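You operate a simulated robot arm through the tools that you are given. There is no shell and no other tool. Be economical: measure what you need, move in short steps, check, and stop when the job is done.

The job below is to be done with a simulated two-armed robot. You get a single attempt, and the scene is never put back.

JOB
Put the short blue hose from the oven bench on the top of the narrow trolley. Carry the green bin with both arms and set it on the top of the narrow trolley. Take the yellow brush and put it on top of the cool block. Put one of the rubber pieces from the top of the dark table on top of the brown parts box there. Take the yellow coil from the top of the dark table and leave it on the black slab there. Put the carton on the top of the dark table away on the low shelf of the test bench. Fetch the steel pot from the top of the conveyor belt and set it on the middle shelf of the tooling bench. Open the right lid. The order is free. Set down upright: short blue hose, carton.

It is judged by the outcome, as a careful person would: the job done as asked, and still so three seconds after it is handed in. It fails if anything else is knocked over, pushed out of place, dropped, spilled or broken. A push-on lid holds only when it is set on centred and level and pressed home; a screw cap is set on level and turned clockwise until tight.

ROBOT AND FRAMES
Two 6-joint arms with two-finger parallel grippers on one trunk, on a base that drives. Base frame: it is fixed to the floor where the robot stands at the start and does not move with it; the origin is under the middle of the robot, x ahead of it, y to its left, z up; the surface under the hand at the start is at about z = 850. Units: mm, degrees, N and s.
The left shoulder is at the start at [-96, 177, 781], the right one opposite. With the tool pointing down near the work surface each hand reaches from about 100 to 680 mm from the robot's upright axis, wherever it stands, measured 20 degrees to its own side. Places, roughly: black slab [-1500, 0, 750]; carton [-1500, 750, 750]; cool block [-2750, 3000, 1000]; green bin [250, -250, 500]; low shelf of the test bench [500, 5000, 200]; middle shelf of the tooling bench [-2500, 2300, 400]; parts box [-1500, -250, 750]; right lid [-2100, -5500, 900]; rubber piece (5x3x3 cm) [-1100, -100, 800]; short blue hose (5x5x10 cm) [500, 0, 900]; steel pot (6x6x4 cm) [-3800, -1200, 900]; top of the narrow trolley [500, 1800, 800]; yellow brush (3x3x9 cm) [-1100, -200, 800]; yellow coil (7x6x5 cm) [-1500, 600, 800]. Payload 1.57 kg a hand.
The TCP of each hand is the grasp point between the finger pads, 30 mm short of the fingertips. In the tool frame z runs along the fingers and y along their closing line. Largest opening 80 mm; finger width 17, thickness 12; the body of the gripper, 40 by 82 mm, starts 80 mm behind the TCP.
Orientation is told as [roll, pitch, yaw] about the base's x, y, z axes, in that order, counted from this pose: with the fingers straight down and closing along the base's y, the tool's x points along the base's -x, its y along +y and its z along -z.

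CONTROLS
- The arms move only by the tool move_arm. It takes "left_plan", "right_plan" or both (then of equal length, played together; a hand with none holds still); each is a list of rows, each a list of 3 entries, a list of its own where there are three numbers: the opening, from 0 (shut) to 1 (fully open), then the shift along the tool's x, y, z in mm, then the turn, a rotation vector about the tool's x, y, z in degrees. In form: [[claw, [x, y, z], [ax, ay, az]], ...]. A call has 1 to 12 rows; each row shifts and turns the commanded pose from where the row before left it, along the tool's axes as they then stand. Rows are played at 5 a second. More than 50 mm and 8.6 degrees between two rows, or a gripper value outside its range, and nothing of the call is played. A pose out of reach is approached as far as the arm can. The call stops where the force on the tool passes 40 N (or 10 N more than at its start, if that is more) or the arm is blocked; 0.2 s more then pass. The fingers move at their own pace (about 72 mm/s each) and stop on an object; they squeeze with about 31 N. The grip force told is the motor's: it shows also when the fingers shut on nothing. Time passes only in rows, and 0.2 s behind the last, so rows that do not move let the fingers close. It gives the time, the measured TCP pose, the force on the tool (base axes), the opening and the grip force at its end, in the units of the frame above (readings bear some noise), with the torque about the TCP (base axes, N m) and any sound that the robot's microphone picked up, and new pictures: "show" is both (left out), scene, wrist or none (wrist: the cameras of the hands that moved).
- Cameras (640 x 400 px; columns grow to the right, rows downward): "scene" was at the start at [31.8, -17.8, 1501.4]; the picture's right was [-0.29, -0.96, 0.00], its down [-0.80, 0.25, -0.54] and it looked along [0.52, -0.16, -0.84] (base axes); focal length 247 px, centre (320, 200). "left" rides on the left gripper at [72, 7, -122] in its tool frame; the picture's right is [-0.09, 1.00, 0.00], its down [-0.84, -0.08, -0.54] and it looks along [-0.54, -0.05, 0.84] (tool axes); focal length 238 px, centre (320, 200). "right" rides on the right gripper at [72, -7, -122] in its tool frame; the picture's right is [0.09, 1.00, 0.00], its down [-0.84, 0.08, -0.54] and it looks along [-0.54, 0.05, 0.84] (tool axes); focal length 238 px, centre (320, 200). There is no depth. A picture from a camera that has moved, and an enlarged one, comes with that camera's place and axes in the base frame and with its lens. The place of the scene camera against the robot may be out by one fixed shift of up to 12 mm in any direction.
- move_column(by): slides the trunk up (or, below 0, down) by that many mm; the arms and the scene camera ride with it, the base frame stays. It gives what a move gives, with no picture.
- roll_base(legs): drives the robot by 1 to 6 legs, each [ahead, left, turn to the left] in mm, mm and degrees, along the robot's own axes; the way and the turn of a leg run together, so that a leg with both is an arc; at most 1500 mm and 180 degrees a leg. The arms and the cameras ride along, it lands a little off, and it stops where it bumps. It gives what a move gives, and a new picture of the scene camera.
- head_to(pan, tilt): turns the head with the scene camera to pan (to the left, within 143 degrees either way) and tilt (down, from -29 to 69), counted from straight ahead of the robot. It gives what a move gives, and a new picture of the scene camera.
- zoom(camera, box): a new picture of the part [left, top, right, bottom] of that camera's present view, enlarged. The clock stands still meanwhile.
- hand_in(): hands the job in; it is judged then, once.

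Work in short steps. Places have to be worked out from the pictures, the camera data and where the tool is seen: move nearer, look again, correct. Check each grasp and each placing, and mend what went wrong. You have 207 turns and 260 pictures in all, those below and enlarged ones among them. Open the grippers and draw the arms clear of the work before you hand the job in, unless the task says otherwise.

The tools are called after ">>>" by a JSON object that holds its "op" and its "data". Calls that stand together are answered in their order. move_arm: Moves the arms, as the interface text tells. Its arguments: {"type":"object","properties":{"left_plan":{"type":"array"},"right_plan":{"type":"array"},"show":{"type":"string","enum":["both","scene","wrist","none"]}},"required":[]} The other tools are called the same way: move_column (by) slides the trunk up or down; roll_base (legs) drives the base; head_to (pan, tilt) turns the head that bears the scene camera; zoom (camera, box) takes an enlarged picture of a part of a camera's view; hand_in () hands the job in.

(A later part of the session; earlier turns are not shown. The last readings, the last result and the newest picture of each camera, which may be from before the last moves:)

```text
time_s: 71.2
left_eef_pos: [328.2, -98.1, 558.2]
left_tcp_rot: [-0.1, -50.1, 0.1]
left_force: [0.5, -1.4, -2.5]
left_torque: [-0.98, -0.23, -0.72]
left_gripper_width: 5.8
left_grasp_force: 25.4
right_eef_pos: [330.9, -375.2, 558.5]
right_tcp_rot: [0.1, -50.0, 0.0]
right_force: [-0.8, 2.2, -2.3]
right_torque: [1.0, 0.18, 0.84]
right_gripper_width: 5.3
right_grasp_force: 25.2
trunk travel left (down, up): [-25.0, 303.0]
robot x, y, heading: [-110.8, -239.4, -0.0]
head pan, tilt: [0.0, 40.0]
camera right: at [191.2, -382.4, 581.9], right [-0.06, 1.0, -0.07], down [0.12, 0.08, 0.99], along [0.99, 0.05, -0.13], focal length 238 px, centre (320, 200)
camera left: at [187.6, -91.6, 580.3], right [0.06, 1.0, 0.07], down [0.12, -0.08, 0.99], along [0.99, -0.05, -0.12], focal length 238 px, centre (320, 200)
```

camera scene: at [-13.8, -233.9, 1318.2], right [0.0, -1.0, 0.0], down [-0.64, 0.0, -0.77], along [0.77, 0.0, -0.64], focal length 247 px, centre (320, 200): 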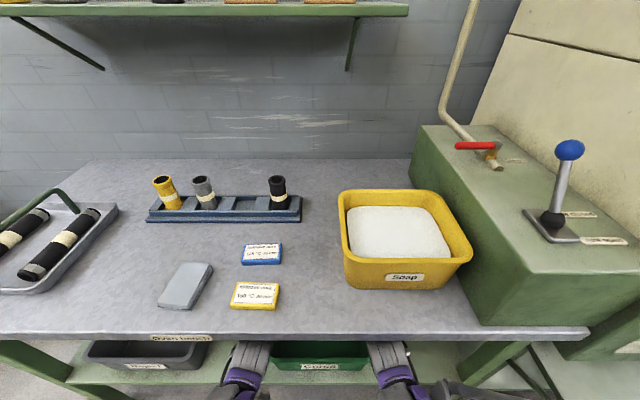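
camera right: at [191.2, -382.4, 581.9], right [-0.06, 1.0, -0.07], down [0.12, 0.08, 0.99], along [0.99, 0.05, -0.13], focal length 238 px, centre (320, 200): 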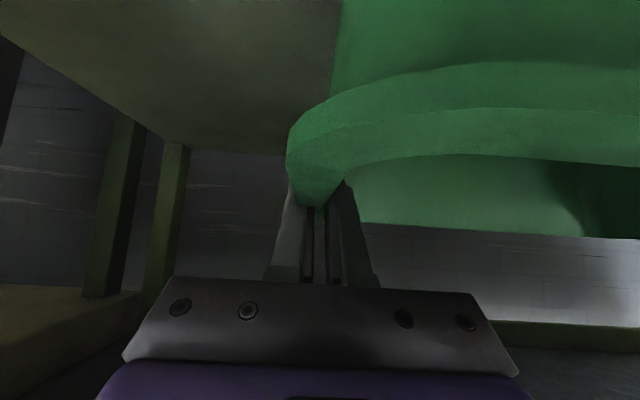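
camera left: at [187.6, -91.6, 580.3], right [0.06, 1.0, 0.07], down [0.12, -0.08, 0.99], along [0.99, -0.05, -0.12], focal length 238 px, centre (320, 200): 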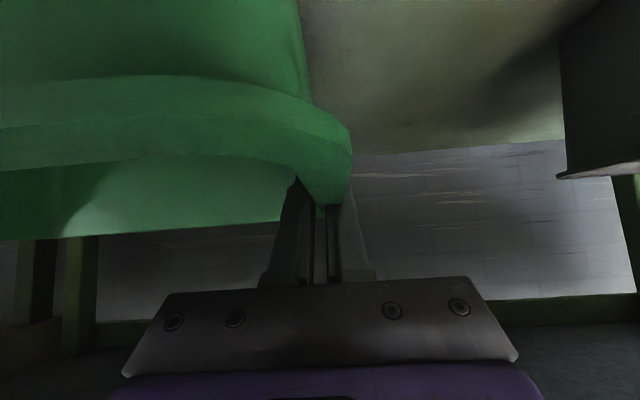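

The bin is light and lifted level. I back straight out from under the bench.

>>> {"op": "roll_base", "data": {"legs": [[-600, 0, 0]]}}

>>> {"op": "move_column", "data": {"by": 300}}

>>> {"op": "roll_base", "data": {"legs": [[0, 900, 0], [0, 900, 0]]}}

```text
time_s: 74.6
left_eef_pos: [-273.6, -99.0, 558.8]
left_tcp_rot: [0.0, -50.0, 0.0]
left_force: [-0.5, -16.7, -2.2]
left_torque: [-1.06, -0.02, -0.78]
left_gripper_width: 5.8
left_grasp_force: 25.0
right_eef_pos: [-270.6, -376.6, 558.7]
right_tcp_rot: [0.1, -50.0, -0.1]
right_force: [-0.5, 16.8, -1.8]
right_torque: [1.1, 0.01, 0.86]
right_gripper_width: 5.6
right_grasp_force: 25.5
trunk travel left (down, up): [-25.0, 303.0]
robot x, y, heading: [-709.7, -238.1, 0.0]
head pan, tilt: [0.0, 40.0]
camera scene: at [-615.4, -234.5, 1318.2], right [0.0, -1.0, 0.0], down [-0.64, 0.0, -0.77], along [0.77, 0.0, -0.64], focal length 247 px, centre (320, 200)
```

scene: 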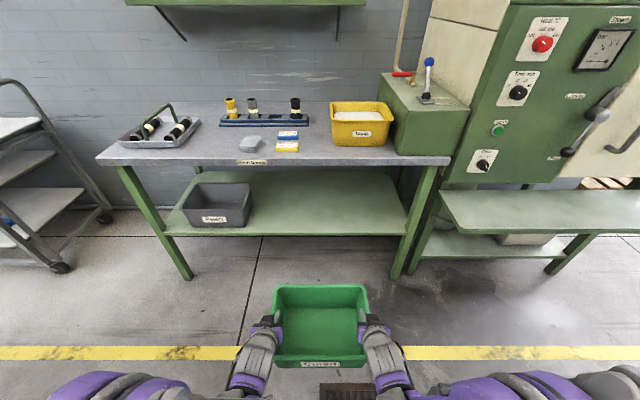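

```text
time_s: 77.8
left_eef_pos: [-301.2, -99.9, 658.6]
left_tcp_rot: [-0.1, -51.2, -0.1]
left_force: [-0.5, 1.2, -4.2]
left_torque: [-0.93, -0.16, -0.79]
left_gripper_width: 5.8
left_grasp_force: 25.4
right_eef_pos: [-299.0, -378.2, 659.1]
right_tcp_rot: [0.0, -51.0, -0.3]
right_force: [0.2, -2.4, -2.2]
right_torque: [0.94, 0.05, 0.74]
right_gripper_width: 5.5
right_grasp_force: 26.0
trunk travel left (down, up): [-143.0, 185.0]
robot x, y, heading: [-648.8, -234.9, -0.3]
head pan, tilt: [0.0, 40.0]
stopped: the arm was blocked; the commanded pose is now the measured one
```

```text
time_s: 79.8
left_eef_pos: [-299.7, -95.6, 656.9]
left_tcp_rot: [-0.1, -50.8, 0.3]
left_force: [0.7, 1.8, -1.9]
left_torque: [-0.91, 0.13, -0.72]
left_gripper_width: 5.7
left_grasp_force: 25.2
right_eef_pos: [-295.9, -372.2, 655.9]
right_tcp_rot: [0.2, -50.8, 0.2]
right_force: [-0.6, -2.5, -2.0]
right_torque: [1.01, -0.19, 0.85]
right_gripper_width: 5.6
right_grasp_force: 25.0
trunk travel left (down, up): [-143.0, 185.0]
robot x, y, heading: [-649.2, -237.8, -0.0]
head pan, tilt: [0.0, 40.0]
stopped in leg 1: the robot was blocked; the commanded pose is now the measured one
camera scene: at [-703.9, -232.8, 1425.7], right [0.01, -1.0, 0.0], down [-0.57, 0.0, -0.82], along [0.82, 0.0, -0.57], focal length 247 px, centre (320, 200)
```

scene: 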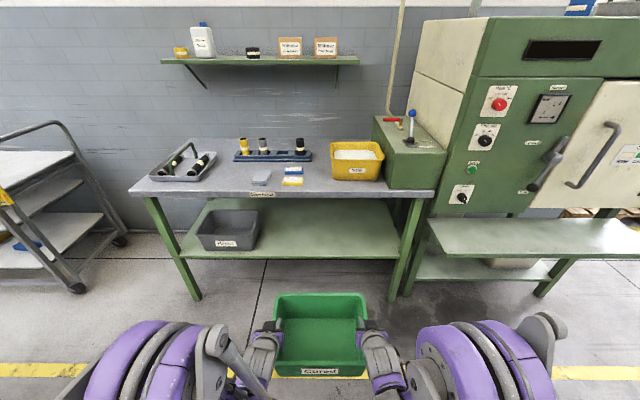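

The trunk rise was blocked, probably by something behind (the dark table). I lower the trunk back, then drive ahead a little before raising again.

>>> {"op": "move_column", "data": {"by": -110}}

>>> {"op": "roll_base", "data": {"legs": [[100, 0, 0]]}}

```text
time_s: 81.2
left_eef_pos: [-245.6, -93.5, 536.2]
left_tcp_rot: [-0.1, -46.4, 0.4]
left_force: [-0.1, 1.5, -1.8]
left_torque: [-1.01, -0.11, -0.64]
left_gripper_width: 6.2
left_grasp_force: 25.5
right_eef_pos: [-241.4, -370.6, 536.8]
right_tcp_rot: [0.1, -46.3, 0.3]
right_force: [0.8, -2.5, -1.3]
right_torque: [1.03, 0.06, 0.74]
right_gripper_width: 5.7
right_grasp_force: 26.0
trunk travel left (down, up): [-33.0, 295.0]
robot x, y, heading: [-643.5, -236.0, 0.3]
head pan, tilt: [0.0, 40.0]
```

```text
time_s: 82.3
left_eef_pos: [-146.9, -93.3, 535.5]
left_tcp_rot: [-0.1, -46.3, 0.6]
left_force: [0.0, 2.2, -2.2]
left_torque: [-1.0, -0.04, -0.67]
left_gripper_width: 5.9
left_grasp_force: 25.7
right_eef_pos: [-141.3, -370.5, 537.1]
right_tcp_rot: [0.1, -46.1, 0.3]
right_force: [-0.9, -1.5, -2.3]
right_torque: [1.0, -0.02, 0.7]
right_gripper_width: 5.6
right_grasp_force: 25.5
trunk travel left (down, up): [-33.0, 295.0]
robot x, y, heading: [-547.7, -234.6, 0.5]
head pan, tilt: [0.0, 40.0]
camera scene: at [-452.7, -230.7, 1325.8], right [0.01, -1.0, 0.0], down [-0.64, 0.0, -0.77], along [0.77, 0.01, -0.64], focal length 247 px, centre (320, 200)
```

scene: 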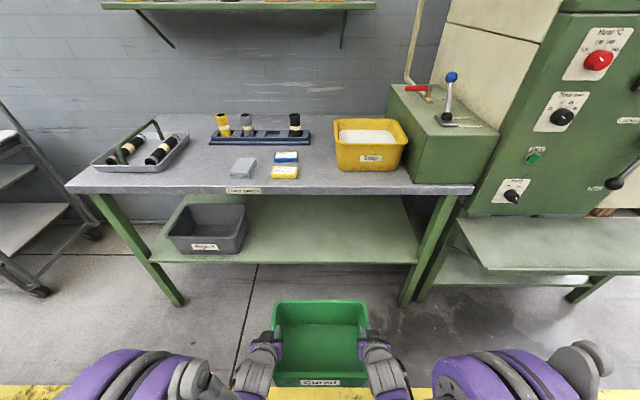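

Level again. I look behind to see what was touched.

>>> {"op": "head_to", "data": {"pan": 142, "tilt": 35}}

>>> {"op": "head_to", "data": {"pan": -142, "tilt": 35}}

```text
time_s: 84.6
left_eef_pos: [-146.1, -92.8, 536.9]
left_tcp_rot: [-0.1, -46.5, 0.5]
left_force: [-0.2, 1.6, -2.6]
left_torque: [-1.01, -0.05, -0.67]
left_gripper_width: 5.8
left_grasp_force: 25.4
right_eef_pos: [-141.3, -370.3, 536.3]
right_tcp_rot: [0.1, -46.2, 0.3]
right_force: [0.4, -2.1, -2.1]
right_torque: [1.01, -0.05, 0.74]
right_gripper_width: 5.5
right_grasp_force: 25.7
trunk travel left (down, up): [-33.0, 295.0]
robot x, y, heading: [-546.1, -235.2, 0.6]
head pan, tilt: [142.0, 35.0]
camera scene: at [-608.1, -177.6, 1333.4], right [0.61, 0.79, 0.0], down [0.45, -0.35, -0.82], along [-0.65, 0.5, -0.57], focal length 247 px, centre (320, 200)
```

scene: 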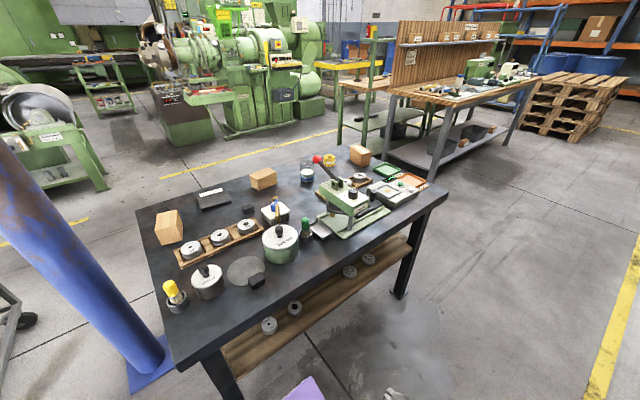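

```text
time_s: 88.5
left_eef_pos: [-146.3, -91.8, 536.2]
left_tcp_rot: [-0.2, -46.4, 0.5]
left_force: [0.5, 2.2, -2.4]
left_torque: [-0.99, -0.04, -0.67]
left_gripper_width: 5.6
left_grasp_force: 25.4
right_eef_pos: [-141.2, -370.1, 536.0]
right_tcp_rot: [0.1, -46.3, 0.3]
right_force: [-0.2, -2.3, -2.0]
right_torque: [1.02, 0.0, 0.72]
right_gripper_width: 5.4
right_grasp_force: 25.8
trunk travel left (down, up): [-33.0, 295.0]
robot x, y, heading: [-547.7, -232.0, 0.4]
head pan, tilt: [-142.0, 35.0]
camera scene: at [-607.3, -286.0, 1333.4], right [-0.62, 0.78, 0.0], down [0.45, 0.36, -0.82], along [-0.64, -0.51, -0.57], focal length 247 px, centre (320, 200)
```

scene: 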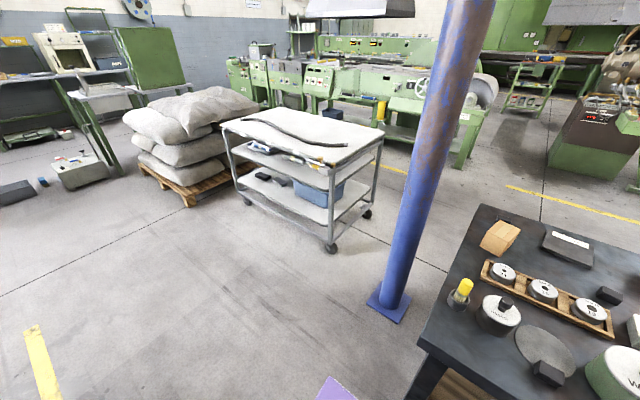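

Table looks undisturbed. From here I raise the trunk in two stages.

>>> {"op": "head_to", "data": {"pan": 0, "tilt": 45}}

>>> {"op": "move_column", "data": {"by": 150}}

>>> {"op": "move_column", "data": {"by": 140}}

>>> {"op": "move_arm", "data": {"left_plan": [[0, [0, 0, 0], [0, -1.8, 0]], [0, [0, 0, 0], [0, -1.8, 0]], [0, [0, 0, 0], [0, 0, 0]]], "right_plan": [[0, [0, 0, 0], [0, -1.8, 0]], [0, [0, 0, 0], [0, -1.8, 0]], [0, [0, 0, 0], [0, 0, 0]]], "show": "scene"}}

```text
time_s: 90.8
left_eef_pos: [-146.3, -91.9, 536.9]
left_tcp_rot: [0.0, -46.4, 0.5]
left_force: [0.5, 2.0, -2.3]
left_torque: [-1.02, -0.03, -0.65]
left_gripper_width: 5.6
left_grasp_force: 25.5
right_eef_pos: [-141.9, -369.4, 536.6]
right_tcp_rot: [0.1, -46.3, 0.3]
right_force: [-1.3, -2.0, -1.7]
right_torque: [1.05, -0.06, 0.7]
right_gripper_width: 5.4
right_grasp_force: 26.0
trunk travel left (down, up): [-33.0, 295.0]
robot x, y, heading: [-545.4, -235.8, 0.2]
head pan, tilt: [0.0, 45.0]
camera scene: at [-457.0, -230.8, 1318.6], right [0.01, -1.0, 0.0], down [-0.71, 0.0, -0.71], along [0.71, 0.0, -0.71], focal length 247 px, centre (320, 200)
```

scene: 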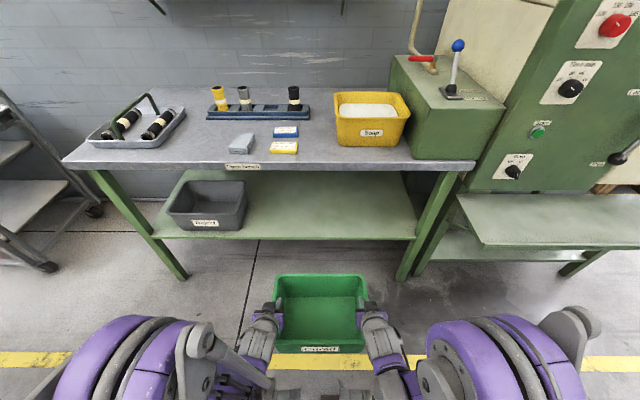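

```text
time_s: 92.5
left_eef_pos: [-145.8, -92.9, 687.4]
left_tcp_rot: [-0.1, -46.2, 0.5]
left_force: [-0.2, 2.6, -1.2]
left_torque: [-1.03, -0.76, -0.67]
left_gripper_width: 5.5
left_grasp_force: 26.0
right_eef_pos: [-142.3, -370.8, 685.0]
right_tcp_rot: [0.1, -46.2, 0.3]
right_force: [-0.7, -2.9, -2.6]
right_torque: [0.98, 0.71, 0.68]
right_gripper_width: 5.8
right_grasp_force: 25.0
trunk travel left (down, up): [-183.0, 145.0]
robot x, y, heading: [-547.6, -229.4, 0.2]
head pan, tilt: [0.0, 45.0]
```

```text
time_s: 94.2
left_eef_pos: [-77.9, -92.0, 883.6]
left_tcp_rot: [0.0, -52.0, 0.6]
left_force: [-1.6, 4.9, -1.8]
left_torque: [-0.91, 0.19, -0.86]
left_gripper_width: 5.9
left_grasp_force: 25.9
right_eef_pos: [-72.0, -370.9, 883.8]
right_tcp_rot: [0.2, -52.1, 0.4]
right_force: [0.0, -5.9, -1.5]
right_torque: [0.92, -0.28, 0.76]
right_gripper_width: 5.8
right_grasp_force: 25.3
trunk travel left (down, up): [-323.0, 5.0]
robot x, y, heading: [-549.5, -232.7, 0.5]
head pan, tilt: [0.0, 45.0]
```

```text
time_s: 95.0
left_eef_pos: [-69.2, -91.6, 894.7]
left_tcp_rot: [-0.1, -55.5, 0.6]
left_force: [-0.6, 15.3, -2.3]
left_torque: [-0.75, 0.02, -0.89]
left_gripper_width: 5.6
left_grasp_force: 26.1
left hand out of reach, approached as far as the arm can: row 1, 2
right_eef_pos: [-64.8, -370.6, 894.5]
right_tcp_rot: [-0.1, -55.6, 0.3]
right_force: [1.0, -15.8, -2.5]
right_torque: [0.84, -0.04, 0.79]
right_gripper_width: 5.8
right_grasp_force: 25.9
right hand out of reach, approached as far as the arm can: row 1, 2
trunk travel left (down, up): [-323.0, 5.0]
robot x, y, heading: [-546.0, -232.4, 0.5]
head pan, tilt: [0.0, 45.0]
camera scene: at [-503.9, -231.1, 1621.1], right [0.01, -1.0, 0.0], down [-0.71, 0.0, -0.71], along [0.71, 0.0, -0.71], focal length 247 px, centre (320, 200)
```

scene: 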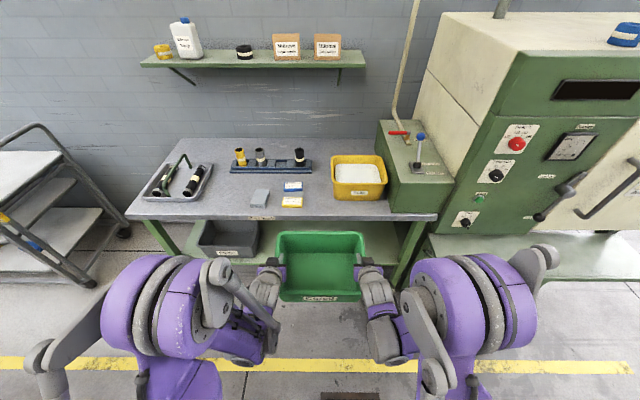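

Now the tilt is −55.5; I bring it back to −50 to level the bin.

>>> {"op": "move_arm", "data": {"left_plan": [[0, [0, 0, 0], [0, 2.7, 0]], [0, [0, 0, 0], [0, 2.7, 0]], [0, [0, 0, 0], [0, 0, 0]]], "right_plan": [[0, [0, 0, 0], [0, 2.7, 0]], [0, [0, 0, 0], [0, 2.7, 0]], [0, [0, 0, 0], [0, 0, 0]]], "show": "none"}}

>>> {"op": "roll_base", "data": {"legs": [[0, 900, 0], [0, 900, 0]]}}

```text
time_s: 95.8
left_eef_pos: [-68.2, -91.2, 895.1]
left_tcp_rot: [0.0, -50.3, 0.5]
left_force: [-1.5, 19.9, -1.8]
left_torque: [-0.84, -0.06, -0.83]
left_gripper_width: 5.6
left_grasp_force: 26.4
right_eef_pos: [-64.4, -370.2, 893.5]
right_tcp_rot: [0.1, -50.3, 0.3]
right_force: [1.7, -19.2, -3.2]
right_torque: [0.85, -0.03, 0.64]
right_gripper_width: 5.7
right_grasp_force: 25.8
trunk travel left (down, up): [-323.0, 5.0]
robot x, y, heading: [-548.5, -236.4, 0.4]
head pan, tilt: [0.0, 45.0]
```

```text
time_s: 112.0
left_eef_pos: [-77.2, 1718.6, 895.6]
left_tcp_rot: [-0.1, -50.2, 0.2]
left_force: [-0.8, 30.5, -1.9]
left_torque: [-0.77, -0.03, -0.79]
left_gripper_width: 6.1
left_grasp_force: 26.1
right_eef_pos: [-76.3, 1441.3, 894.2]
right_tcp_rot: [0.2, -50.3, 0.2]
right_force: [1.0, -31.2, -2.0]
right_torque: [0.7, -0.02, 0.57]
right_gripper_width: 5.5
right_grasp_force: 25.4
trunk travel left (down, up): [-323.0, 5.0]
robot x, y, heading: [-559.9, 1577.6, 0.1]
head pan, tilt: [0.0, 45.0]
camera scene: at [-515.4, 1581.9, 1621.2], right [0.0, -1.0, 0.0], down [-0.71, 0.0, -0.71], along [0.71, 0.0, -0.71], focal length 247 px, centre (320, 200)
```

scene: 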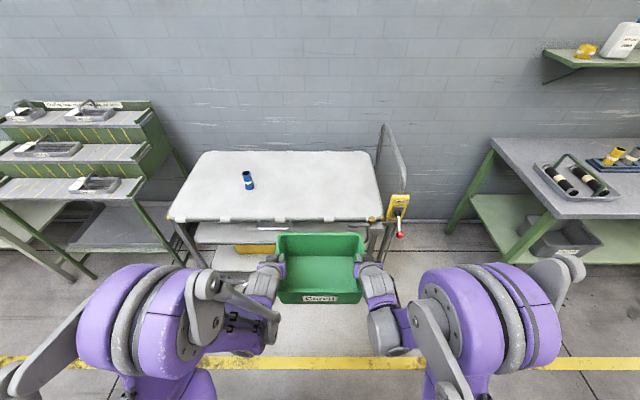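

I relieve the squeeze slightly and raise the bin 55 mm, then drive it over the trolley.

>>> {"op": "move_arm", "data": {"left_plan": [[0, [0, 1.5, 0], [0, 0, 0]], [0, [-14, 0, -12], [0, 0, 0]], [0, [-14, 0, -12], [0, 0, 0]], [0, [-14, 0, -12], [0, 0, 0]], [0, [0, 0, 0], [0, 0, 0]]], "right_plan": [[0, [0, -1.5, 0], [0, 0, 0]], [0, [-14, 0, -12], [0, 0, 0]], [0, [-14, 0, -12], [0, 0, 0]], [0, [-14, 0, -12], [0, 0, 0]], [0, [0, 0, 0], [0, 0, 0]]], "show": "none"}}

>>> {"op": "roll_base", "data": {"legs": [[300, 0, 0]]}}

```text
time_s: 113.2
left_eef_pos: [-79.7, 1719.7, 950.6]
left_tcp_rot: [-0.2, -50.2, 0.3]
left_force: [-0.8, -23.6, -1.5]
left_torque: [-1.14, 0.08, -0.94]
left_gripper_width: 5.7
left_grasp_force: 25.6
right_eef_pos: [-77.2, 1439.9, 949.8]
right_tcp_rot: [0.1, -50.3, 0.1]
right_force: [0.7, 23.5, -1.9]
right_torque: [1.12, -0.18, 0.76]
right_gripper_width: 5.3
right_grasp_force: 25.7
trunk travel left (down, up): [-323.0, 5.0]
robot x, y, heading: [-557.8, 1577.3, -0.0]
head pan, tilt: [0.0, 45.0]
```

```text
time_s: 115.2
left_eef_pos: [221.0, 1722.7, 949.4]
left_tcp_rot: [-0.2, -50.2, 0.7]
left_force: [0.6, -31.0, -2.0]
left_torque: [-1.15, -0.06, -0.95]
left_gripper_width: 5.6
left_grasp_force: 25.7
right_eef_pos: [224.3, 1444.0, 949.6]
right_tcp_rot: [0.2, -50.2, 0.2]
right_force: [0.8, 31.4, -2.6]
right_torque: [1.21, 0.02, 0.79]
right_gripper_width: 5.3
right_grasp_force: 25.7
trunk travel left (down, up): [-323.0, 5.0]
robot x, y, heading: [-256.4, 1584.5, 0.4]
head pan, tilt: [0.0, 45.0]
camera scene: at [-214.4, 1583.8, 1621.0], right [0.01, -1.0, 0.0], down [-0.71, -0.01, -0.71], along [0.71, 0.01, -0.71], focal length 247 px, centre (320, 200)
```

scene: 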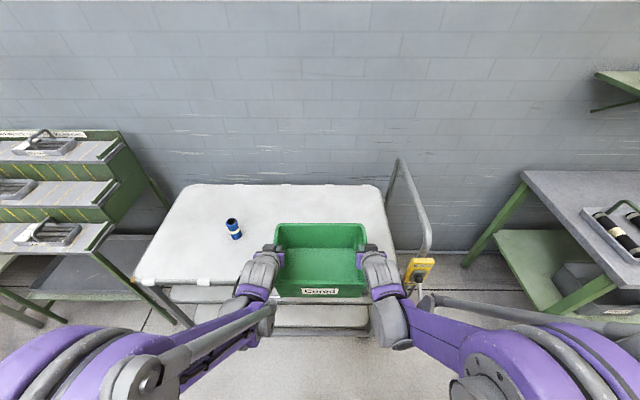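

The handle bracket is near the right arm's way; I shift left 70 mm, then ahead 130.

>>> {"op": "roll_base", "data": {"legs": [[0, 70, 0], [130, 0, 0]]}}

```text
time_s: 117.4
left_eef_pos: [349.3, 1793.5, 950.0]
left_tcp_rot: [-0.2, -50.3, 0.4]
left_force: [-0.8, -2.7, -1.7]
left_torque: [-1.01, -0.02, -0.91]
left_gripper_width: 5.6
left_grasp_force: 26.0
right_eef_pos: [352.9, 1516.0, 948.6]
right_tcp_rot: [0.3, -50.2, 0.2]
right_force: [0.9, 1.8, -2.3]
right_torque: [0.96, 0.0, 0.69]
right_gripper_width: 5.2
right_grasp_force: 25.8
trunk travel left (down, up): [-323.0, 5.0]
robot x, y, heading: [-131.0, 1654.9, 0.1]
head pan, tilt: [0.0, 45.0]
camera scene: at [-85.9, 1655.7, 1620.9], right [0.01, -1.0, 0.0], down [-0.71, 0.0, -0.71], along [0.71, 0.0, -0.71], focal length 247 px, centre (320, 200)
```

scene: 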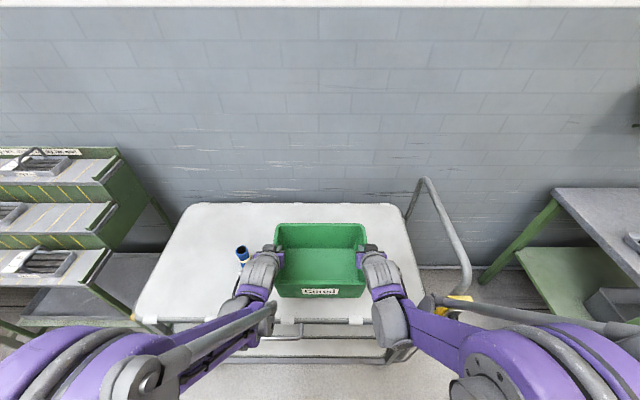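

Well placed. I lower gently until contact.

>>> {"op": "move_arm", "data": {"left_plan": [[0, [11.5, 0, 9.6], [0, 0, 0]], [0, [11.5, 0, 9.6], [0, 0, 0]], [0, [2.3, 0, 1.93], [0, 0, 0]], [0, [2.3, 0, 1.93], [0, 0, 0]], [0, [2.3, 0, 1.93], [0, 0, 0]], [0, [2.3, 0, 1.93], [0, 0, 0]]], "right_plan": [[0, [11.5, 0, 9.6], [0, 0, 0]], [0, [11.5, 0, 9.6], [0, 0, 0]], [0, [2.3, 0, 1.93], [0, 0, 0]], [0, [2.3, 0, 1.93], [0, 0, 0]], [0, [2.3, 0, 1.93], [0, 0, 0]], [0, [2.3, 0, 1.93], [0, 0, 0]]], "show": "none"}}

>>> {"op": "move_arm", "data": {"left_plan": [[0, [2.3, 0, 1.93], [0, 0, 0]], [0, [2.3, 0, 1.93], [0, 0, 0]], [0, [2.3, 0, 1.93], [0, 0, 0]]], "right_plan": [[0, [2.3, 0, 1.93], [0, 0, 0]], [0, [2.3, 0, 1.93], [0, 0, 0]], [0, [2.3, 0, 1.93], [0, 0, 0]]], "show": "none"}}

```text
time_s: 118.8
left_eef_pos: [349.9, 1793.4, 909.3]
left_tcp_rot: [-0.2, -50.2, 0.4]
left_force: [-0.4, 11.0, -2.6]
left_torque: [-0.98, 0.05, -0.87]
left_gripper_width: 5.8
left_grasp_force: 25.7
right_eef_pos: [352.5, 1516.1, 906.6]
right_tcp_rot: [0.2, -50.3, 0.2]
right_force: [1.0, -11.4, -0.8]
right_torque: [0.86, -0.1, 0.6]
right_gripper_width: 5.5
right_grasp_force: 25.4
trunk travel left (down, up): [-323.0, 5.0]
robot x, y, heading: [-128.0, 1651.3, 0.3]
head pan, tilt: [0.0, 45.0]
```

```text
time_s: 119.6
left_eef_pos: [349.7, 1793.6, 899.4]
left_tcp_rot: [-0.2, -50.3, 0.4]
left_force: [-1.6, 13.8, -1.7]
left_torque: [-0.87, -0.03, -0.86]
left_gripper_width: 5.8
left_grasp_force: 25.9
right_eef_pos: [353.4, 1514.3, 898.3]
right_tcp_rot: [0.3, -50.2, 0.1]
right_force: [0.8, -13.6, -1.8]
right_torque: [0.9, 0.0, 0.59]
right_gripper_width: 5.7
right_grasp_force: 25.6
trunk travel left (down, up): [-323.0, 5.0]
robot x, y, heading: [-130.2, 1654.8, 0.3]
head pan, tilt: [0.0, 45.0]
```

>>> {"op": "move_arm", "data": {"left_plan": [[0, [1.53, 0, 1.29], [0, 0, 0]], [0, [1.53, 0, 1.29], [0, 0, 0]], [0, [1.53, 0, 1.29], [0, 0, 0]], [0, [1.53, 0, 1.29], [0, 0, 0]]], "right_plan": [[0, [1.53, 0, 1.29], [0, 0, 0]], [0, [1.53, 0, 1.29], [0, 0, 0]], [0, [1.53, 0, 1.29], [0, 0, 0]], [0, [1.53, 0, 1.29], [0, 0, 0]]], "show": "none"}}

>>> {"op": "move_arm", "data": {"left_plan": [[0, [1.53, 0, 1.29], [0, 0, 0]], [0, [1.53, 0, 1.29], [0, 0, 0]], [0, [1.53, 0, 1.29], [0, 0, 0]], [0, [1.53, 0, 1.29], [0, 0, 0]]], "right_plan": [[0, [1.53, 0, 1.29], [0, 0, 0]], [0, [1.53, 0, 1.29], [0, 0, 0]], [0, [1.53, 0, 1.29], [0, 0, 0]], [0, [1.53, 0, 1.29], [0, 0, 0]]], "show": "none"}}

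```text
time_s: 120.6
left_eef_pos: [347.9, 1792.6, 893.8]
left_tcp_rot: [-0.2, -50.5, 0.5]
left_force: [3.1, 12.2, 24.3]
left_torque: [-1.03, -0.03, -1.02]
left_gripper_width: 6.7
left_grasp_force: 25.8
right_eef_pos: [353.1, 1515.7, 892.8]
right_tcp_rot: [0.3, -50.5, 0.2]
right_force: [4.7, -13.9, 23.8]
right_torque: [1.04, -0.01, 0.96]
right_gripper_width: 6.2
right_grasp_force: 25.7
trunk travel left (down, up): [-323.0, 5.0]
robot x, y, heading: [-128.0, 1655.1, 0.5]
head pan, tilt: [0.0, 45.0]
```

```text
time_s: 121.6
left_eef_pos: [349.6, 1793.8, 885.6]
left_tcp_rot: [-0.2, -50.5, 0.4]
left_force: [3.7, -1.1, 24.5]
left_torque: [-1.31, 0.12, -1.25]
left_gripper_width: 6.6
left_grasp_force: 26.4
right_eef_pos: [351.4, 1516.8, 884.7]
right_tcp_rot: [0.5, -50.4, 0.2]
right_force: [-1.3, -7.1, 24.6]
right_torque: [1.32, 0.0, 1.08]
right_gripper_width: 6.3
right_grasp_force: 25.9
trunk travel left (down, up): [-323.0, 5.0]
robot x, y, heading: [-125.9, 1652.3, 0.5]
head pan, tilt: [0.0, 45.0]
```

Contact firmly made. I open both and withdraw along the fingers.

>>> {"op": "move_arm", "data": {"left_plan": [[0.5, [0, 0, 0], [0, 0, 0]], [0.5, [0, 0, 0], [0, 0, 0]], [0.5, [-10, 0, -20], [0, 0, 0]], [0.5, [-20, 0, -30], [0, 0, 0]], [0.5, [-20, 0, -40], [0, 0, 0]], [0.5, [-20, 0, -40], [0, 0, 0]]], "right_plan": [[0.5, [0, 0, 0], [0, 0, 0]], [0.5, [0, 0, 0], [0, 0, 0]], [0.5, [-10, 0, -20], [0, 0, 0]], [0.5, [-20, 0, -30], [0, 0, 0]], [0.5, [-20, 0, -40], [0, 0, 0]], [0.5, [-20, 0, -40], [0, 0, 0]]], "show": "scene"}}

```text
time_s: 123.0
left_eef_pos: [291.9, 1791.3, 1022.4]
left_tcp_rot: [-0.2, -50.2, 0.4]
left_force: [0.0, -0.3, 0.7]
left_torque: [0.0, -0.01, -0.02]
left_gripper_width: 40.2
left_grasp_force: 0.0
right_eef_pos: [293.4, 1516.2, 1022.0]
right_tcp_rot: [0.3, -50.4, 0.2]
right_force: [-1.4, -0.3, 0.1]
right_torque: [-0.02, 0.0, -0.04]
right_gripper_width: 39.8
right_grasp_force: 0.1
trunk travel left (down, up): [-323.0, 5.0]
robot x, y, heading: [-129.0, 1653.3, 0.2]
head pan, tilt: [0.0, 45.0]
camera scene: at [-89.2, 1655.7, 1621.1], right [0.01, -1.0, 0.0], down [-0.71, 0.0, -0.71], along [0.71, 0.0, -0.71], focal length 247 px, centre (320, 200)
```

scene: 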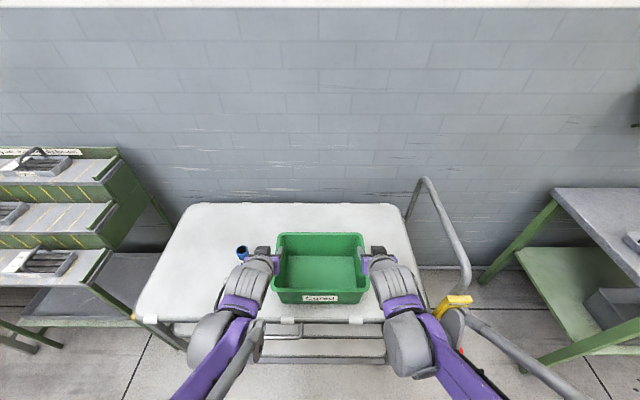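

The bin sits on the trolley, hose still upright. I back away straight, return the hands to pointing down, and turn round toward the dark table.

>>> {"op": "roll_base", "data": {"legs": [[-400, 0, 0]]}}

>>> {"op": "move_arm", "data": {"left_plan": [[0.5, [0, 0, 0], [0, 8.4, 0]], [0.5, [0, 0, 0], [0, 8.4, 0]], [0.5, [0, 0, 0], [0, 8.4, 0]], [0.5, [0, 0, 0], [0, 8.4, 0]], [0.5, [0, 0, 0], [0, 8.4, 0]], [0.5, [0, 0, 0], [0, 8.2, 0]], [0.5, [40, 0, 0], [0, 0, 0]], [0.5, [40, 0, 0], [0, 0, 0]]], "right_plan": [[0.5, [0, 0, 0], [0, 8.4, 0]], [0.5, [0, 0, 0], [0, 8.4, 0]], [0.5, [0, 0, 0], [0, 8.4, 0]], [0.5, [0, 0, 0], [0, 8.4, 0]], [0.5, [0, 0, 0], [0, 8.4, 0]], [0.5, [0, 0, 0], [0, 8.2, 0]], [0.5, [40, 0, 0], [0, 0, 0]], [0.5, [40, 0, 0], [0, 0, 0]]], "show": "none"}}

>>> {"op": "roll_base", "data": {"legs": [[0, 0, 180], [0, 900, 0], [0, 880, 0]]}}

```text
time_s: 125.6
left_eef_pos: [-109.8, 1790.2, 1021.7]
left_tcp_rot: [-0.2, -50.3, 0.7]
left_force: [-0.3, -0.7, -0.6]
left_torque: [0.01, 0.0, -0.02]
left_gripper_width: 39.8
left_grasp_force: 0.0
right_eef_pos: [-105.8, 1513.1, 1020.9]
right_tcp_rot: [0.2, -50.2, 0.3]
right_force: [0.2, -0.1, 1.1]
right_torque: [-0.01, 0.01, 0.0]
right_gripper_width: 40.1
right_grasp_force: 0.0
trunk travel left (down, up): [-323.0, 5.0]
robot x, y, heading: [-534.2, 1649.5, 0.4]
head pan, tilt: [0.0, 45.0]
camera scene: at [-489.1, 1653.2, 1621.3], right [0.01, -1.0, 0.0], down [-0.71, -0.01, -0.71], along [0.71, 0.01, -0.71], focal length 247 px, centre (320, 200)
```

scene: 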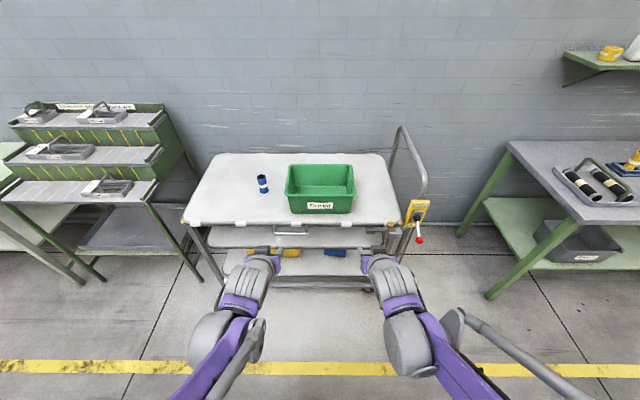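

```text
time_s: 127.4
left_eef_pos: [-191.8, 1788.5, 1020.6]
left_tcp_rot: [0.0, 0.0, 0.4]
left_force: [-0.9, -0.8, 0.1]
left_torque: [0.05, 0.01, 0.03]
left_gripper_width: 40.1
left_grasp_force: 0.1
right_eef_pos: [-190.3, 1513.1, 1022.1]
right_tcp_rot: [0.2, 0.0, 0.5]
right_force: [-0.5, -0.1, -0.7]
right_torque: [0.0, -0.02, 0.0]
right_gripper_width: 39.6
right_grasp_force: 0.1
trunk travel left (down, up): [-323.0, 5.0]
robot x, y, heading: [-530.7, 1649.8, 0.4]
head pan, tilt: [0.0, 45.0]
```

```text
time_s: 150.7
left_eef_pos: [-1018.4, -250.8, 1021.0]
left_tcp_rot: [-0.1, 0.0, 175.5]
left_force: [0.1, 0.1, 0.4]
left_torque: [0.02, 0.0, -0.01]
left_gripper_width: 40.0
left_grasp_force: 0.1
right_eef_pos: [-996.9, 23.0, 1021.9]
right_tcp_rot: [0.2, -0.1, 175.4]
right_force: [0.6, 0.3, 0.3]
right_torque: [0.01, -0.02, -0.04]
right_gripper_width: 39.8
right_grasp_force: 0.0
trunk travel left (down, up): [-323.0, 5.0]
robot x, y, heading: [-667.7, -144.5, 175.5]
head pan, tilt: [0.0, 45.0]
camera scene: at [-697.9, -137.6, 1621.2], right [0.08, 1.0, 0.0], down [0.7, -0.06, -0.71], along [-0.7, 0.06, -0.71], focal length 247 px, centre (320, 200)
```

scene: 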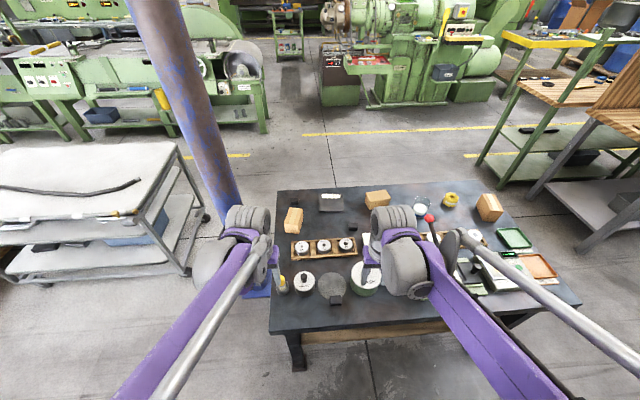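

I straighten the heading and zoom on the table.

>>> {"op": "roll_base", "data": {"legs": [[0, 0, 4.5]]}}

>>> {"op": "zoom", "data": {"camera": "scene", "box": [250, 170, 410, 320]}}

>>> {"op": "move_arm", "data": {"left_plan": [[0.5, [0, 0, 0], [0, 0, 0]]], "right_plan": [[0.5, [0, 0, 0], [0, 0, 0]]], "show": "wrist"}}

```text
time_s: 151.5
left_eef_pos: [-1009.2, -279.8, 1021.0]
left_tcp_rot: [-0.1, 0.0, 179.8]
left_force: [0.9, 0.9, 0.5]
left_torque: [-0.01, 0.0, -0.01]
left_gripper_width: 39.9
left_grasp_force: 0.1
right_eef_pos: [-1007.9, -3.6, 1022.7]
right_tcp_rot: [0.2, -0.1, 180.0]
right_force: [0.4, -1.2, 0.6]
right_torque: [0.01, 0.02, -0.03]
right_gripper_width: 40.2
right_grasp_force: 0.0
trunk travel left (down, up): [-323.0, 5.0]
robot x, y, heading: [-663.8, -144.3, 180.0]
head pan, tilt: [0.0, 45.0]
camera scene: at [-698.0, -140.6, 1621.2], right [0.0, 1.0, 0.0], down [0.71, 0.0, -0.71], along [-0.71, 0.0, -0.71], focal length 247 px, centre (320, 200)
```

scene: 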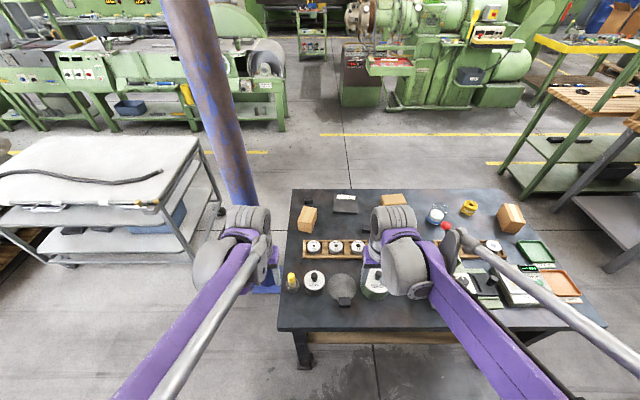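

```text
2.67 times, centred on (330, 245) of scene
camera zoom: at [-698.0, -140.6, 1621.2], right [0.0, 1.0, 0.0], down [0.71, 0.0, -0.71], along [-0.71, 0.0, -0.71], focal length 658 px, centre (293, 80)
```

zoom: 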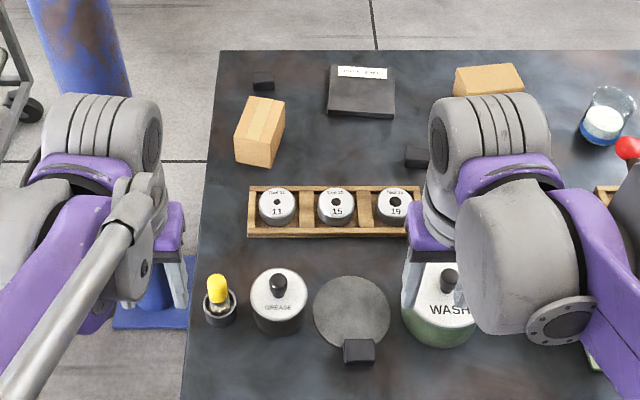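

```text
time_s: 151.9
left_eef_pos: [-1008.4, -279.4, 1020.0]
left_tcp_rot: [-0.2, 0.0, 179.8]
left_force: [-0.1, 0.7, -0.2]
left_torque: [-0.02, 0.01, -0.02]
left_gripper_width: 40.1
left_grasp_force: 0.0
right_eef_pos: [-1010.1, -3.4, 1022.2]
right_tcp_rot: [0.2, -0.1, 180.0]
right_force: [0.5, 0.4, -0.2]
right_torque: [0.0, -0.04, -0.02]
right_gripper_width: 40.1
right_grasp_force: 0.0
trunk travel left (down, up): [-323.0, 5.0]
robot x, y, heading: [-665.2, -143.6, 179.6]
head pan, tilt: [0.0, 45.0]
camera right: at [-937.4, 3.0, 1143.3], right [0.09, -1.0, 0.0], down [-0.84, -0.08, 0.54], along [-0.54, -0.05, -0.84], focal length 238 px, centre (320, 200)
camera left: at [-938.1, -286.8, 1141.5], right [-0.09, -1.0, 0.0], down [-0.84, 0.08, 0.54], along [-0.54, 0.05, -0.84], focal length 238 px, centre (320, 200)
```

right: 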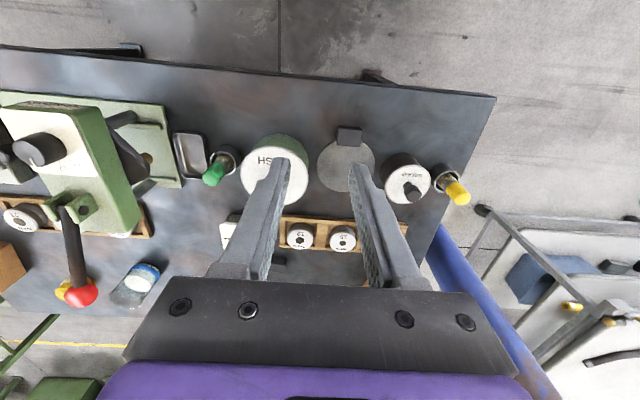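
left: 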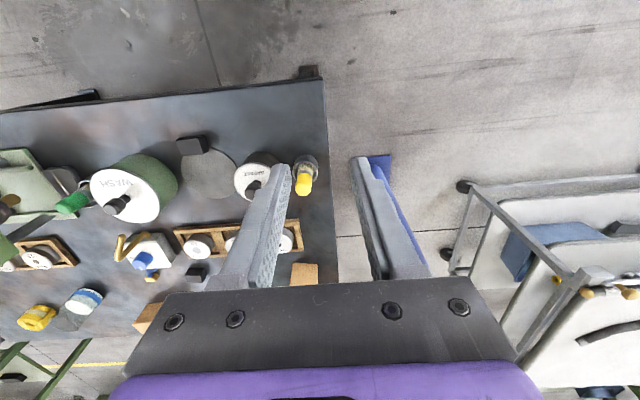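

Rubber piece near [-1055,-58]; I drive closer so the left hand can reach both it and the parts box.

>>> {"op": "roll_base", "data": {"legs": [[0, -60, 0], [140, 0, 0]]}}

>>> {"op": "move_arm", "data": {"left_plan": [[1, [45, 0, 0], [0, 0, 0]], [1, [45, 20, 0], [0, 0, 0]], [1, [0, 45, 0], [0, 0, 0]], [1, [0, 45, 20], [0, 0, 0]], [1, [0, 42, 25], [0, 0, 0]], [1, [0, 0, 45], [0, 0, 0]]], "right_plan": [[0.5, [45, 45, 0], [0, 0, 0]], [0.5, [0, 45, 0], [0, 0, 0]], [0.5, [0, 45, 0], [0, 0, 0]], [0.5, [0, 45, 0], [0, 0, 0]], [0.5, [0, 0, 0], [0, 0, 0]], [0.5, [0, 0, 0], [0, 0, 0]]], "show": "wrist"}}

```text
time_s: 154.0
left_eef_pos: [-1131.9, -195.3, 1019.6]
left_tcp_rot: [-0.1, 0.1, 179.2]
left_force: [-0.2, -0.1, 0.1]
left_torque: [0.01, -0.06, -0.01]
left_gripper_width: 39.9
left_grasp_force: 0.1
right_eef_pos: [-1127.5, 79.5, 1022.0]
right_tcp_rot: [0.1, 0.0, 179.4]
right_force: [0.2, 0.2, -0.2]
right_torque: [0.04, 0.0, -0.02]
right_gripper_width: 40.0
right_grasp_force: 0.1
trunk travel left (down, up): [-323.0, 5.0]
robot x, y, heading: [-780.1, -63.9, 179.4]
head pan, tilt: [0.0, 45.0]
stopped in leg 2: the robot was blocked; the commanded pose is now the measured one
camera scene: at [-819.6, -61.9, 1621.2], right [0.01, 1.0, 0.0], down [0.71, -0.01, -0.71], along [-0.71, 0.01, -0.71], focal length 247 px, centre (320, 200)
```

scene: 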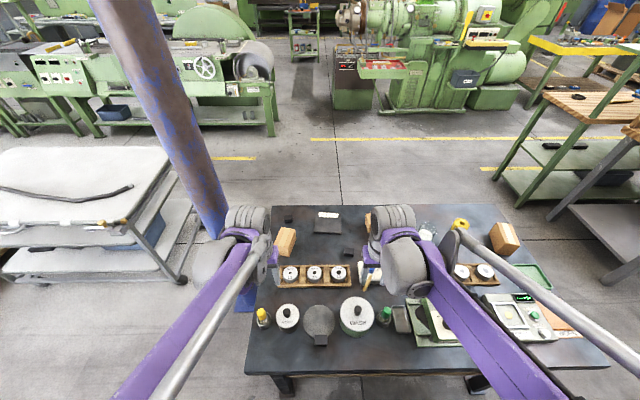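

```text
refused: row 1 steps farther than a row can; nothing moved
```

>>> {"op": "move_arm", "data": {"left_plan": [[1, [38, 0, 0], [0, 0, 0]], [1, [38, -20, 0], [0, 0, 0]], [1, [0, -45, 0], [0, 0, 0]], [1, [0, -40, 20], [0, 0, 0]], [1, [0, -32, 30], [0, 0, 0]], [1, [0, 0, 45], [0, 0, 0]]], "right_plan": [[0.5, [0, -30, -15], [0, 0, 0]], [0.5, [0, -30, -15], [0, 0, 0]], [0.5, [0, 0, 0], [0, 0, 0]], [0.5, [0, 0, 0], [0, 0, 0]], [0.5, [0, 0, 0], [0, 0, 0]], [0.5, [0, 0, 0], [0, 0, 0]]], "show": "wrist"}}

```text
time_s: 155.4
left_eef_pos: [-1052.8, -55.7, 924.4]
left_tcp_rot: [-0.2, 0.1, 179.3]
left_force: [0.6, -0.5, 0.9]
left_torque: [-0.02, 0.02, -0.01]
left_gripper_width: 80.0
left_grasp_force: 0.1
right_eef_pos: [-1126.4, 143.5, 1050.4]
right_tcp_rot: [0.2, 0.0, 179.3]
right_force: [-0.1, -0.1, 0.7]
right_torque: [0.05, 0.0, -0.01]
right_gripper_width: 40.2
right_grasp_force: 0.0
trunk travel left (down, up): [-323.0, 5.0]
robot x, y, heading: [-783.1, -58.7, 179.3]
head pan, tilt: [0.0, 45.0]
camera right: at [-1054.8, 148.1, 1172.6], right [0.08, -1.0, 0.0], down [-0.84, -0.07, 0.54], along [-0.54, -0.05, -0.84], focal length 238 px, centre (320, 200)
camera left: at [-980.5, -64.8, 1045.2], right [-0.1, -0.99, 0.0], down [-0.84, 0.09, 0.54], along [-0.54, 0.06, -0.84], focal length 238 px, centre (320, 200)
```

right: 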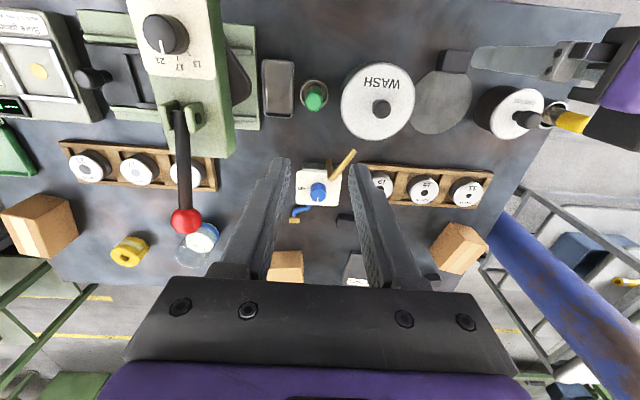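
left: 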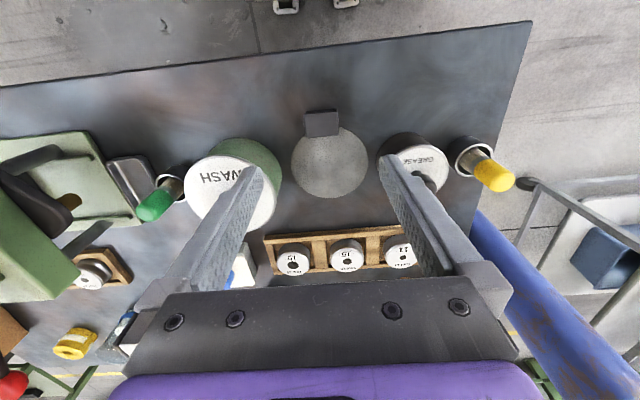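

Rubber pieces near the far edge are easier from the other side, so here I only take the brush: its top is about [-1120,-244,815]. I move the left hand above it.

>>> {"op": "move_arm", "data": {"left_plan": [[1, [0, 0, -40], [0, 0, 0]], [1, [-17, 46, 0], [0, 0, 0]], [1, [-17, 46, 0], [0, 0, 0]], [1, [-17, 46, 0], [0, 0, 0]], [1, [-16, 46, 0], [0, 0, 0]], [1, [0, 2, 40], [0, 0, 0]], [1, [0, 0, 0], [0, 0, 0]]], "show": "wrist"}}

```text
time_s: 157.0
left_eef_pos: [-1120.1, -240.7, 924.6]
left_tcp_rot: [-0.1, 0.0, 179.2]
left_force: [0.1, -0.6, 0.1]
left_torque: [-0.02, 0.01, -0.01]
left_gripper_width: 80.0
left_grasp_force: 0.1
right_eef_pos: [-1126.1, 141.8, 1050.1]
right_tcp_rot: [0.2, -0.1, 179.3]
right_force: [1.2, 0.2, -1.1]
right_torque: [0.01, 0.03, 0.01]
right_gripper_width: 40.0
right_grasp_force: 0.1
trunk travel left (down, up): [-323.0, 5.0]
robot x, y, heading: [-785.3, -60.3, 179.2]
head pan, tilt: [0.0, 45.0]
camera left: at [-1049.2, -250.3, 1045.2], right [-0.1, -0.99, 0.0], down [-0.84, 0.09, 0.54], along [-0.54, 0.06, -0.84], focal length 238 px, centre (320, 200)
```

left: 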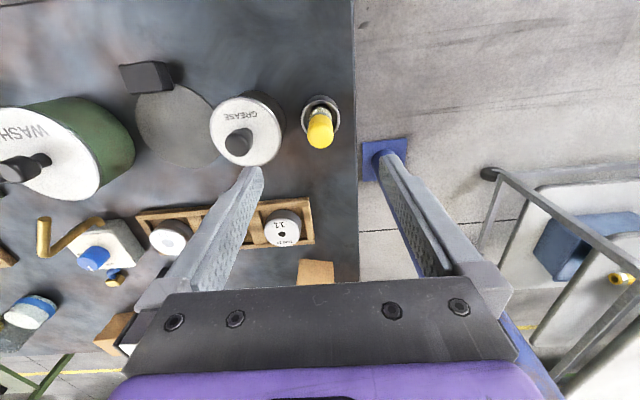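

>>> {"op": "zoom", "data": {"camera": "left", "box": [260, 70, 388, 150]}}

```text
5.00 times, centred on (324, 110) of left
camera zoom: at [-1049.2, -250.3, 1045.2], right [-0.1, -0.99, 0.0], down [-0.84, 0.09, 0.54], along [-0.54, 0.06, -0.84], focal length 1192 px, centre (300, 650)
```

zoom: 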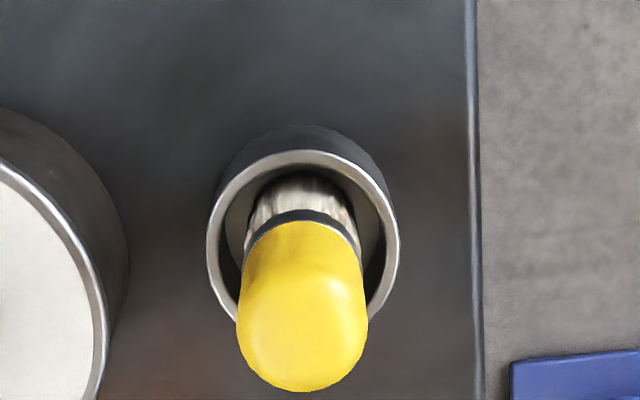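

The brush stands vertically in its cup at about [-1118,-243], top ~832. I narrow the fingers to clear the GREASE pot and descend.

>>> {"op": "move_arm", "data": {"left_plan": [[0.65, [2, 2, 0], [0, 0, 0]], [0.65, [0, 0, 40], [0, 0, 0]], [0.65, [0, 0, 40], [0, 0, 0]], [0.65, [0, 0, 0], [0, 0, 0]]], "show": "wrist"}}

```text
time_s: 158.0
left_eef_pos: [-1119.6, -246.2, 844.2]
left_tcp_rot: [-0.1, 0.1, 179.2]
left_force: [0.2, -0.6, -0.3]
left_torque: [0.0, 0.01, -0.01]
left_gripper_width: 51.9
left_grasp_force: 0.1
right_eef_pos: [-1125.7, 142.3, 1050.8]
right_tcp_rot: [0.2, 0.0, 179.3]
right_force: [0.0, 0.2, 0.9]
right_torque: [0.0, 0.02, 0.01]
right_gripper_width: 40.0
right_grasp_force: 0.0
trunk travel left (down, up): [-323.0, 5.0]
robot x, y, heading: [-782.9, -60.1, 179.1]
head pan, tilt: [0.0, 45.0]
camera left: at [-1047.5, -254.1, 965.2], right [-0.1, -0.99, 0.0], down [-0.84, 0.09, 0.54], along [-0.54, 0.06, -0.84], focal length 238 px, centre (320, 200)
```

left: 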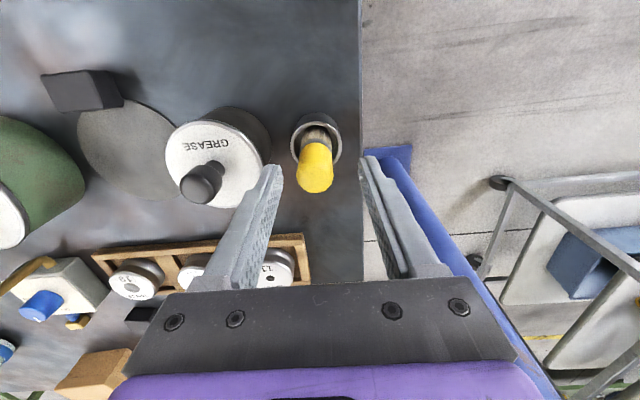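

>>> {"op": "move_arm", "data": {"left_plan": [[0.65, [2, -2.5, 16], [0, 0, 0]], [0.65, [0, 0, 16], [0, 0, 0]], [0, [0, 0, 0], [0, 0, 0]], [0, [0, 0, 0], [0, 0, 0]], [0, [0, 0, 0], [0, 0, 0]]], "show": "wrist"}}

```text
time_s: 159.2
left_eef_pos: [-1119.1, -241.8, 812.4]
left_tcp_rot: [-0.1, 0.0, 179.3]
left_force: [-0.6, -0.1, 0.6]
left_torque: [-0.03, 0.01, 0.02]
left_gripper_width: 24.7
left_grasp_force: 31.0
right_eef_pos: [-1126.6, 142.7, 1050.5]
right_tcp_rot: [0.3, 0.0, 179.4]
right_force: [-0.5, -0.3, 0.3]
right_torque: [-0.01, 0.02, -0.01]
right_gripper_width: 40.2
right_grasp_force: 0.1
trunk travel left (down, up): [-323.0, 5.0]
robot x, y, heading: [-785.8, -64.5, 179.0]
head pan, tilt: [0.0, 45.0]
camera left: at [-1046.4, -250.8, 933.1], right [-0.1, -0.99, 0.0], down [-0.84, 0.09, 0.54], along [-0.54, 0.06, -0.84], focal length 238 px, centre (320, 200)
```

left: 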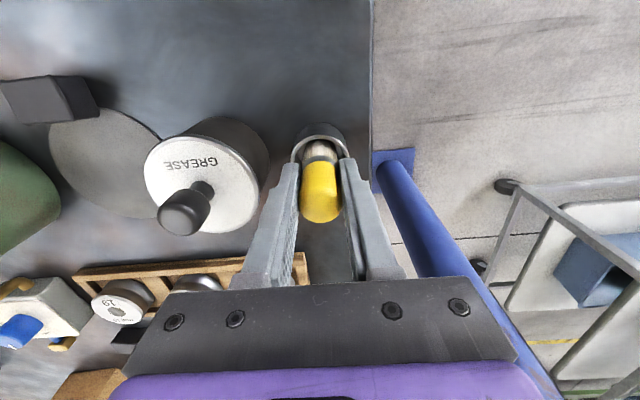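

Gripped at 24.7 mm. I lift it straight out.

>>> {"op": "move_arm", "data": {"left_plan": [[0, [0, 0, -30], [0, 0, 0]], [0, [0, 0, -45], [0, 0, 0]], [0, [0, 0, -45], [0, 0, 0]], [0, [0, 0, -45], [0, 0, 0]], [0, [0, 0, -45], [0, 0, 0]]], "show": "wrist"}}

```text
time_s: 160.4
left_eef_pos: [-1116.9, -244.3, 1023.5]
left_tcp_rot: [-0.1, 0.0, 179.3]
left_force: [0.4, 0.0, -0.5]
left_torque: [0.0, 0.02, -0.04]
left_gripper_width: 24.6
left_grasp_force: 31.5
right_eef_pos: [-1124.6, 142.5, 1050.8]
right_tcp_rot: [0.3, -0.1, 179.3]
right_force: [-0.1, 0.9, 0.3]
right_torque: [-0.03, 0.01, 0.03]
right_gripper_width: 40.0
right_grasp_force: 0.1
trunk travel left (down, up): [-323.0, 5.0]
robot x, y, heading: [-783.5, -61.5, 179.2]
head pan, tilt: [0.0, 45.0]
camera left: at [-1045.9, -252.7, 1144.5], right [-0.1, -0.99, 0.0], down [-0.84, 0.09, 0.54], along [-0.54, 0.06, -0.84], focal length 238 px, centre (320, 200)
```

left: 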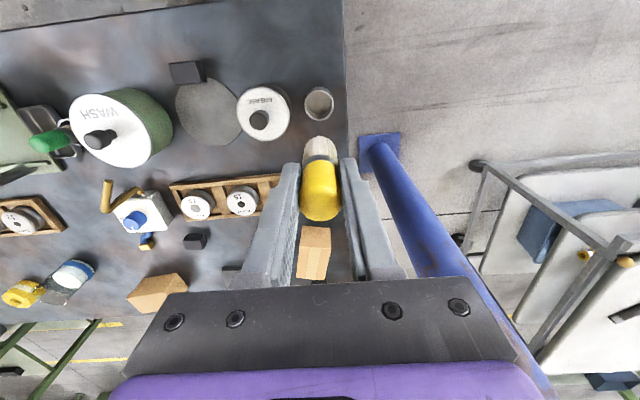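

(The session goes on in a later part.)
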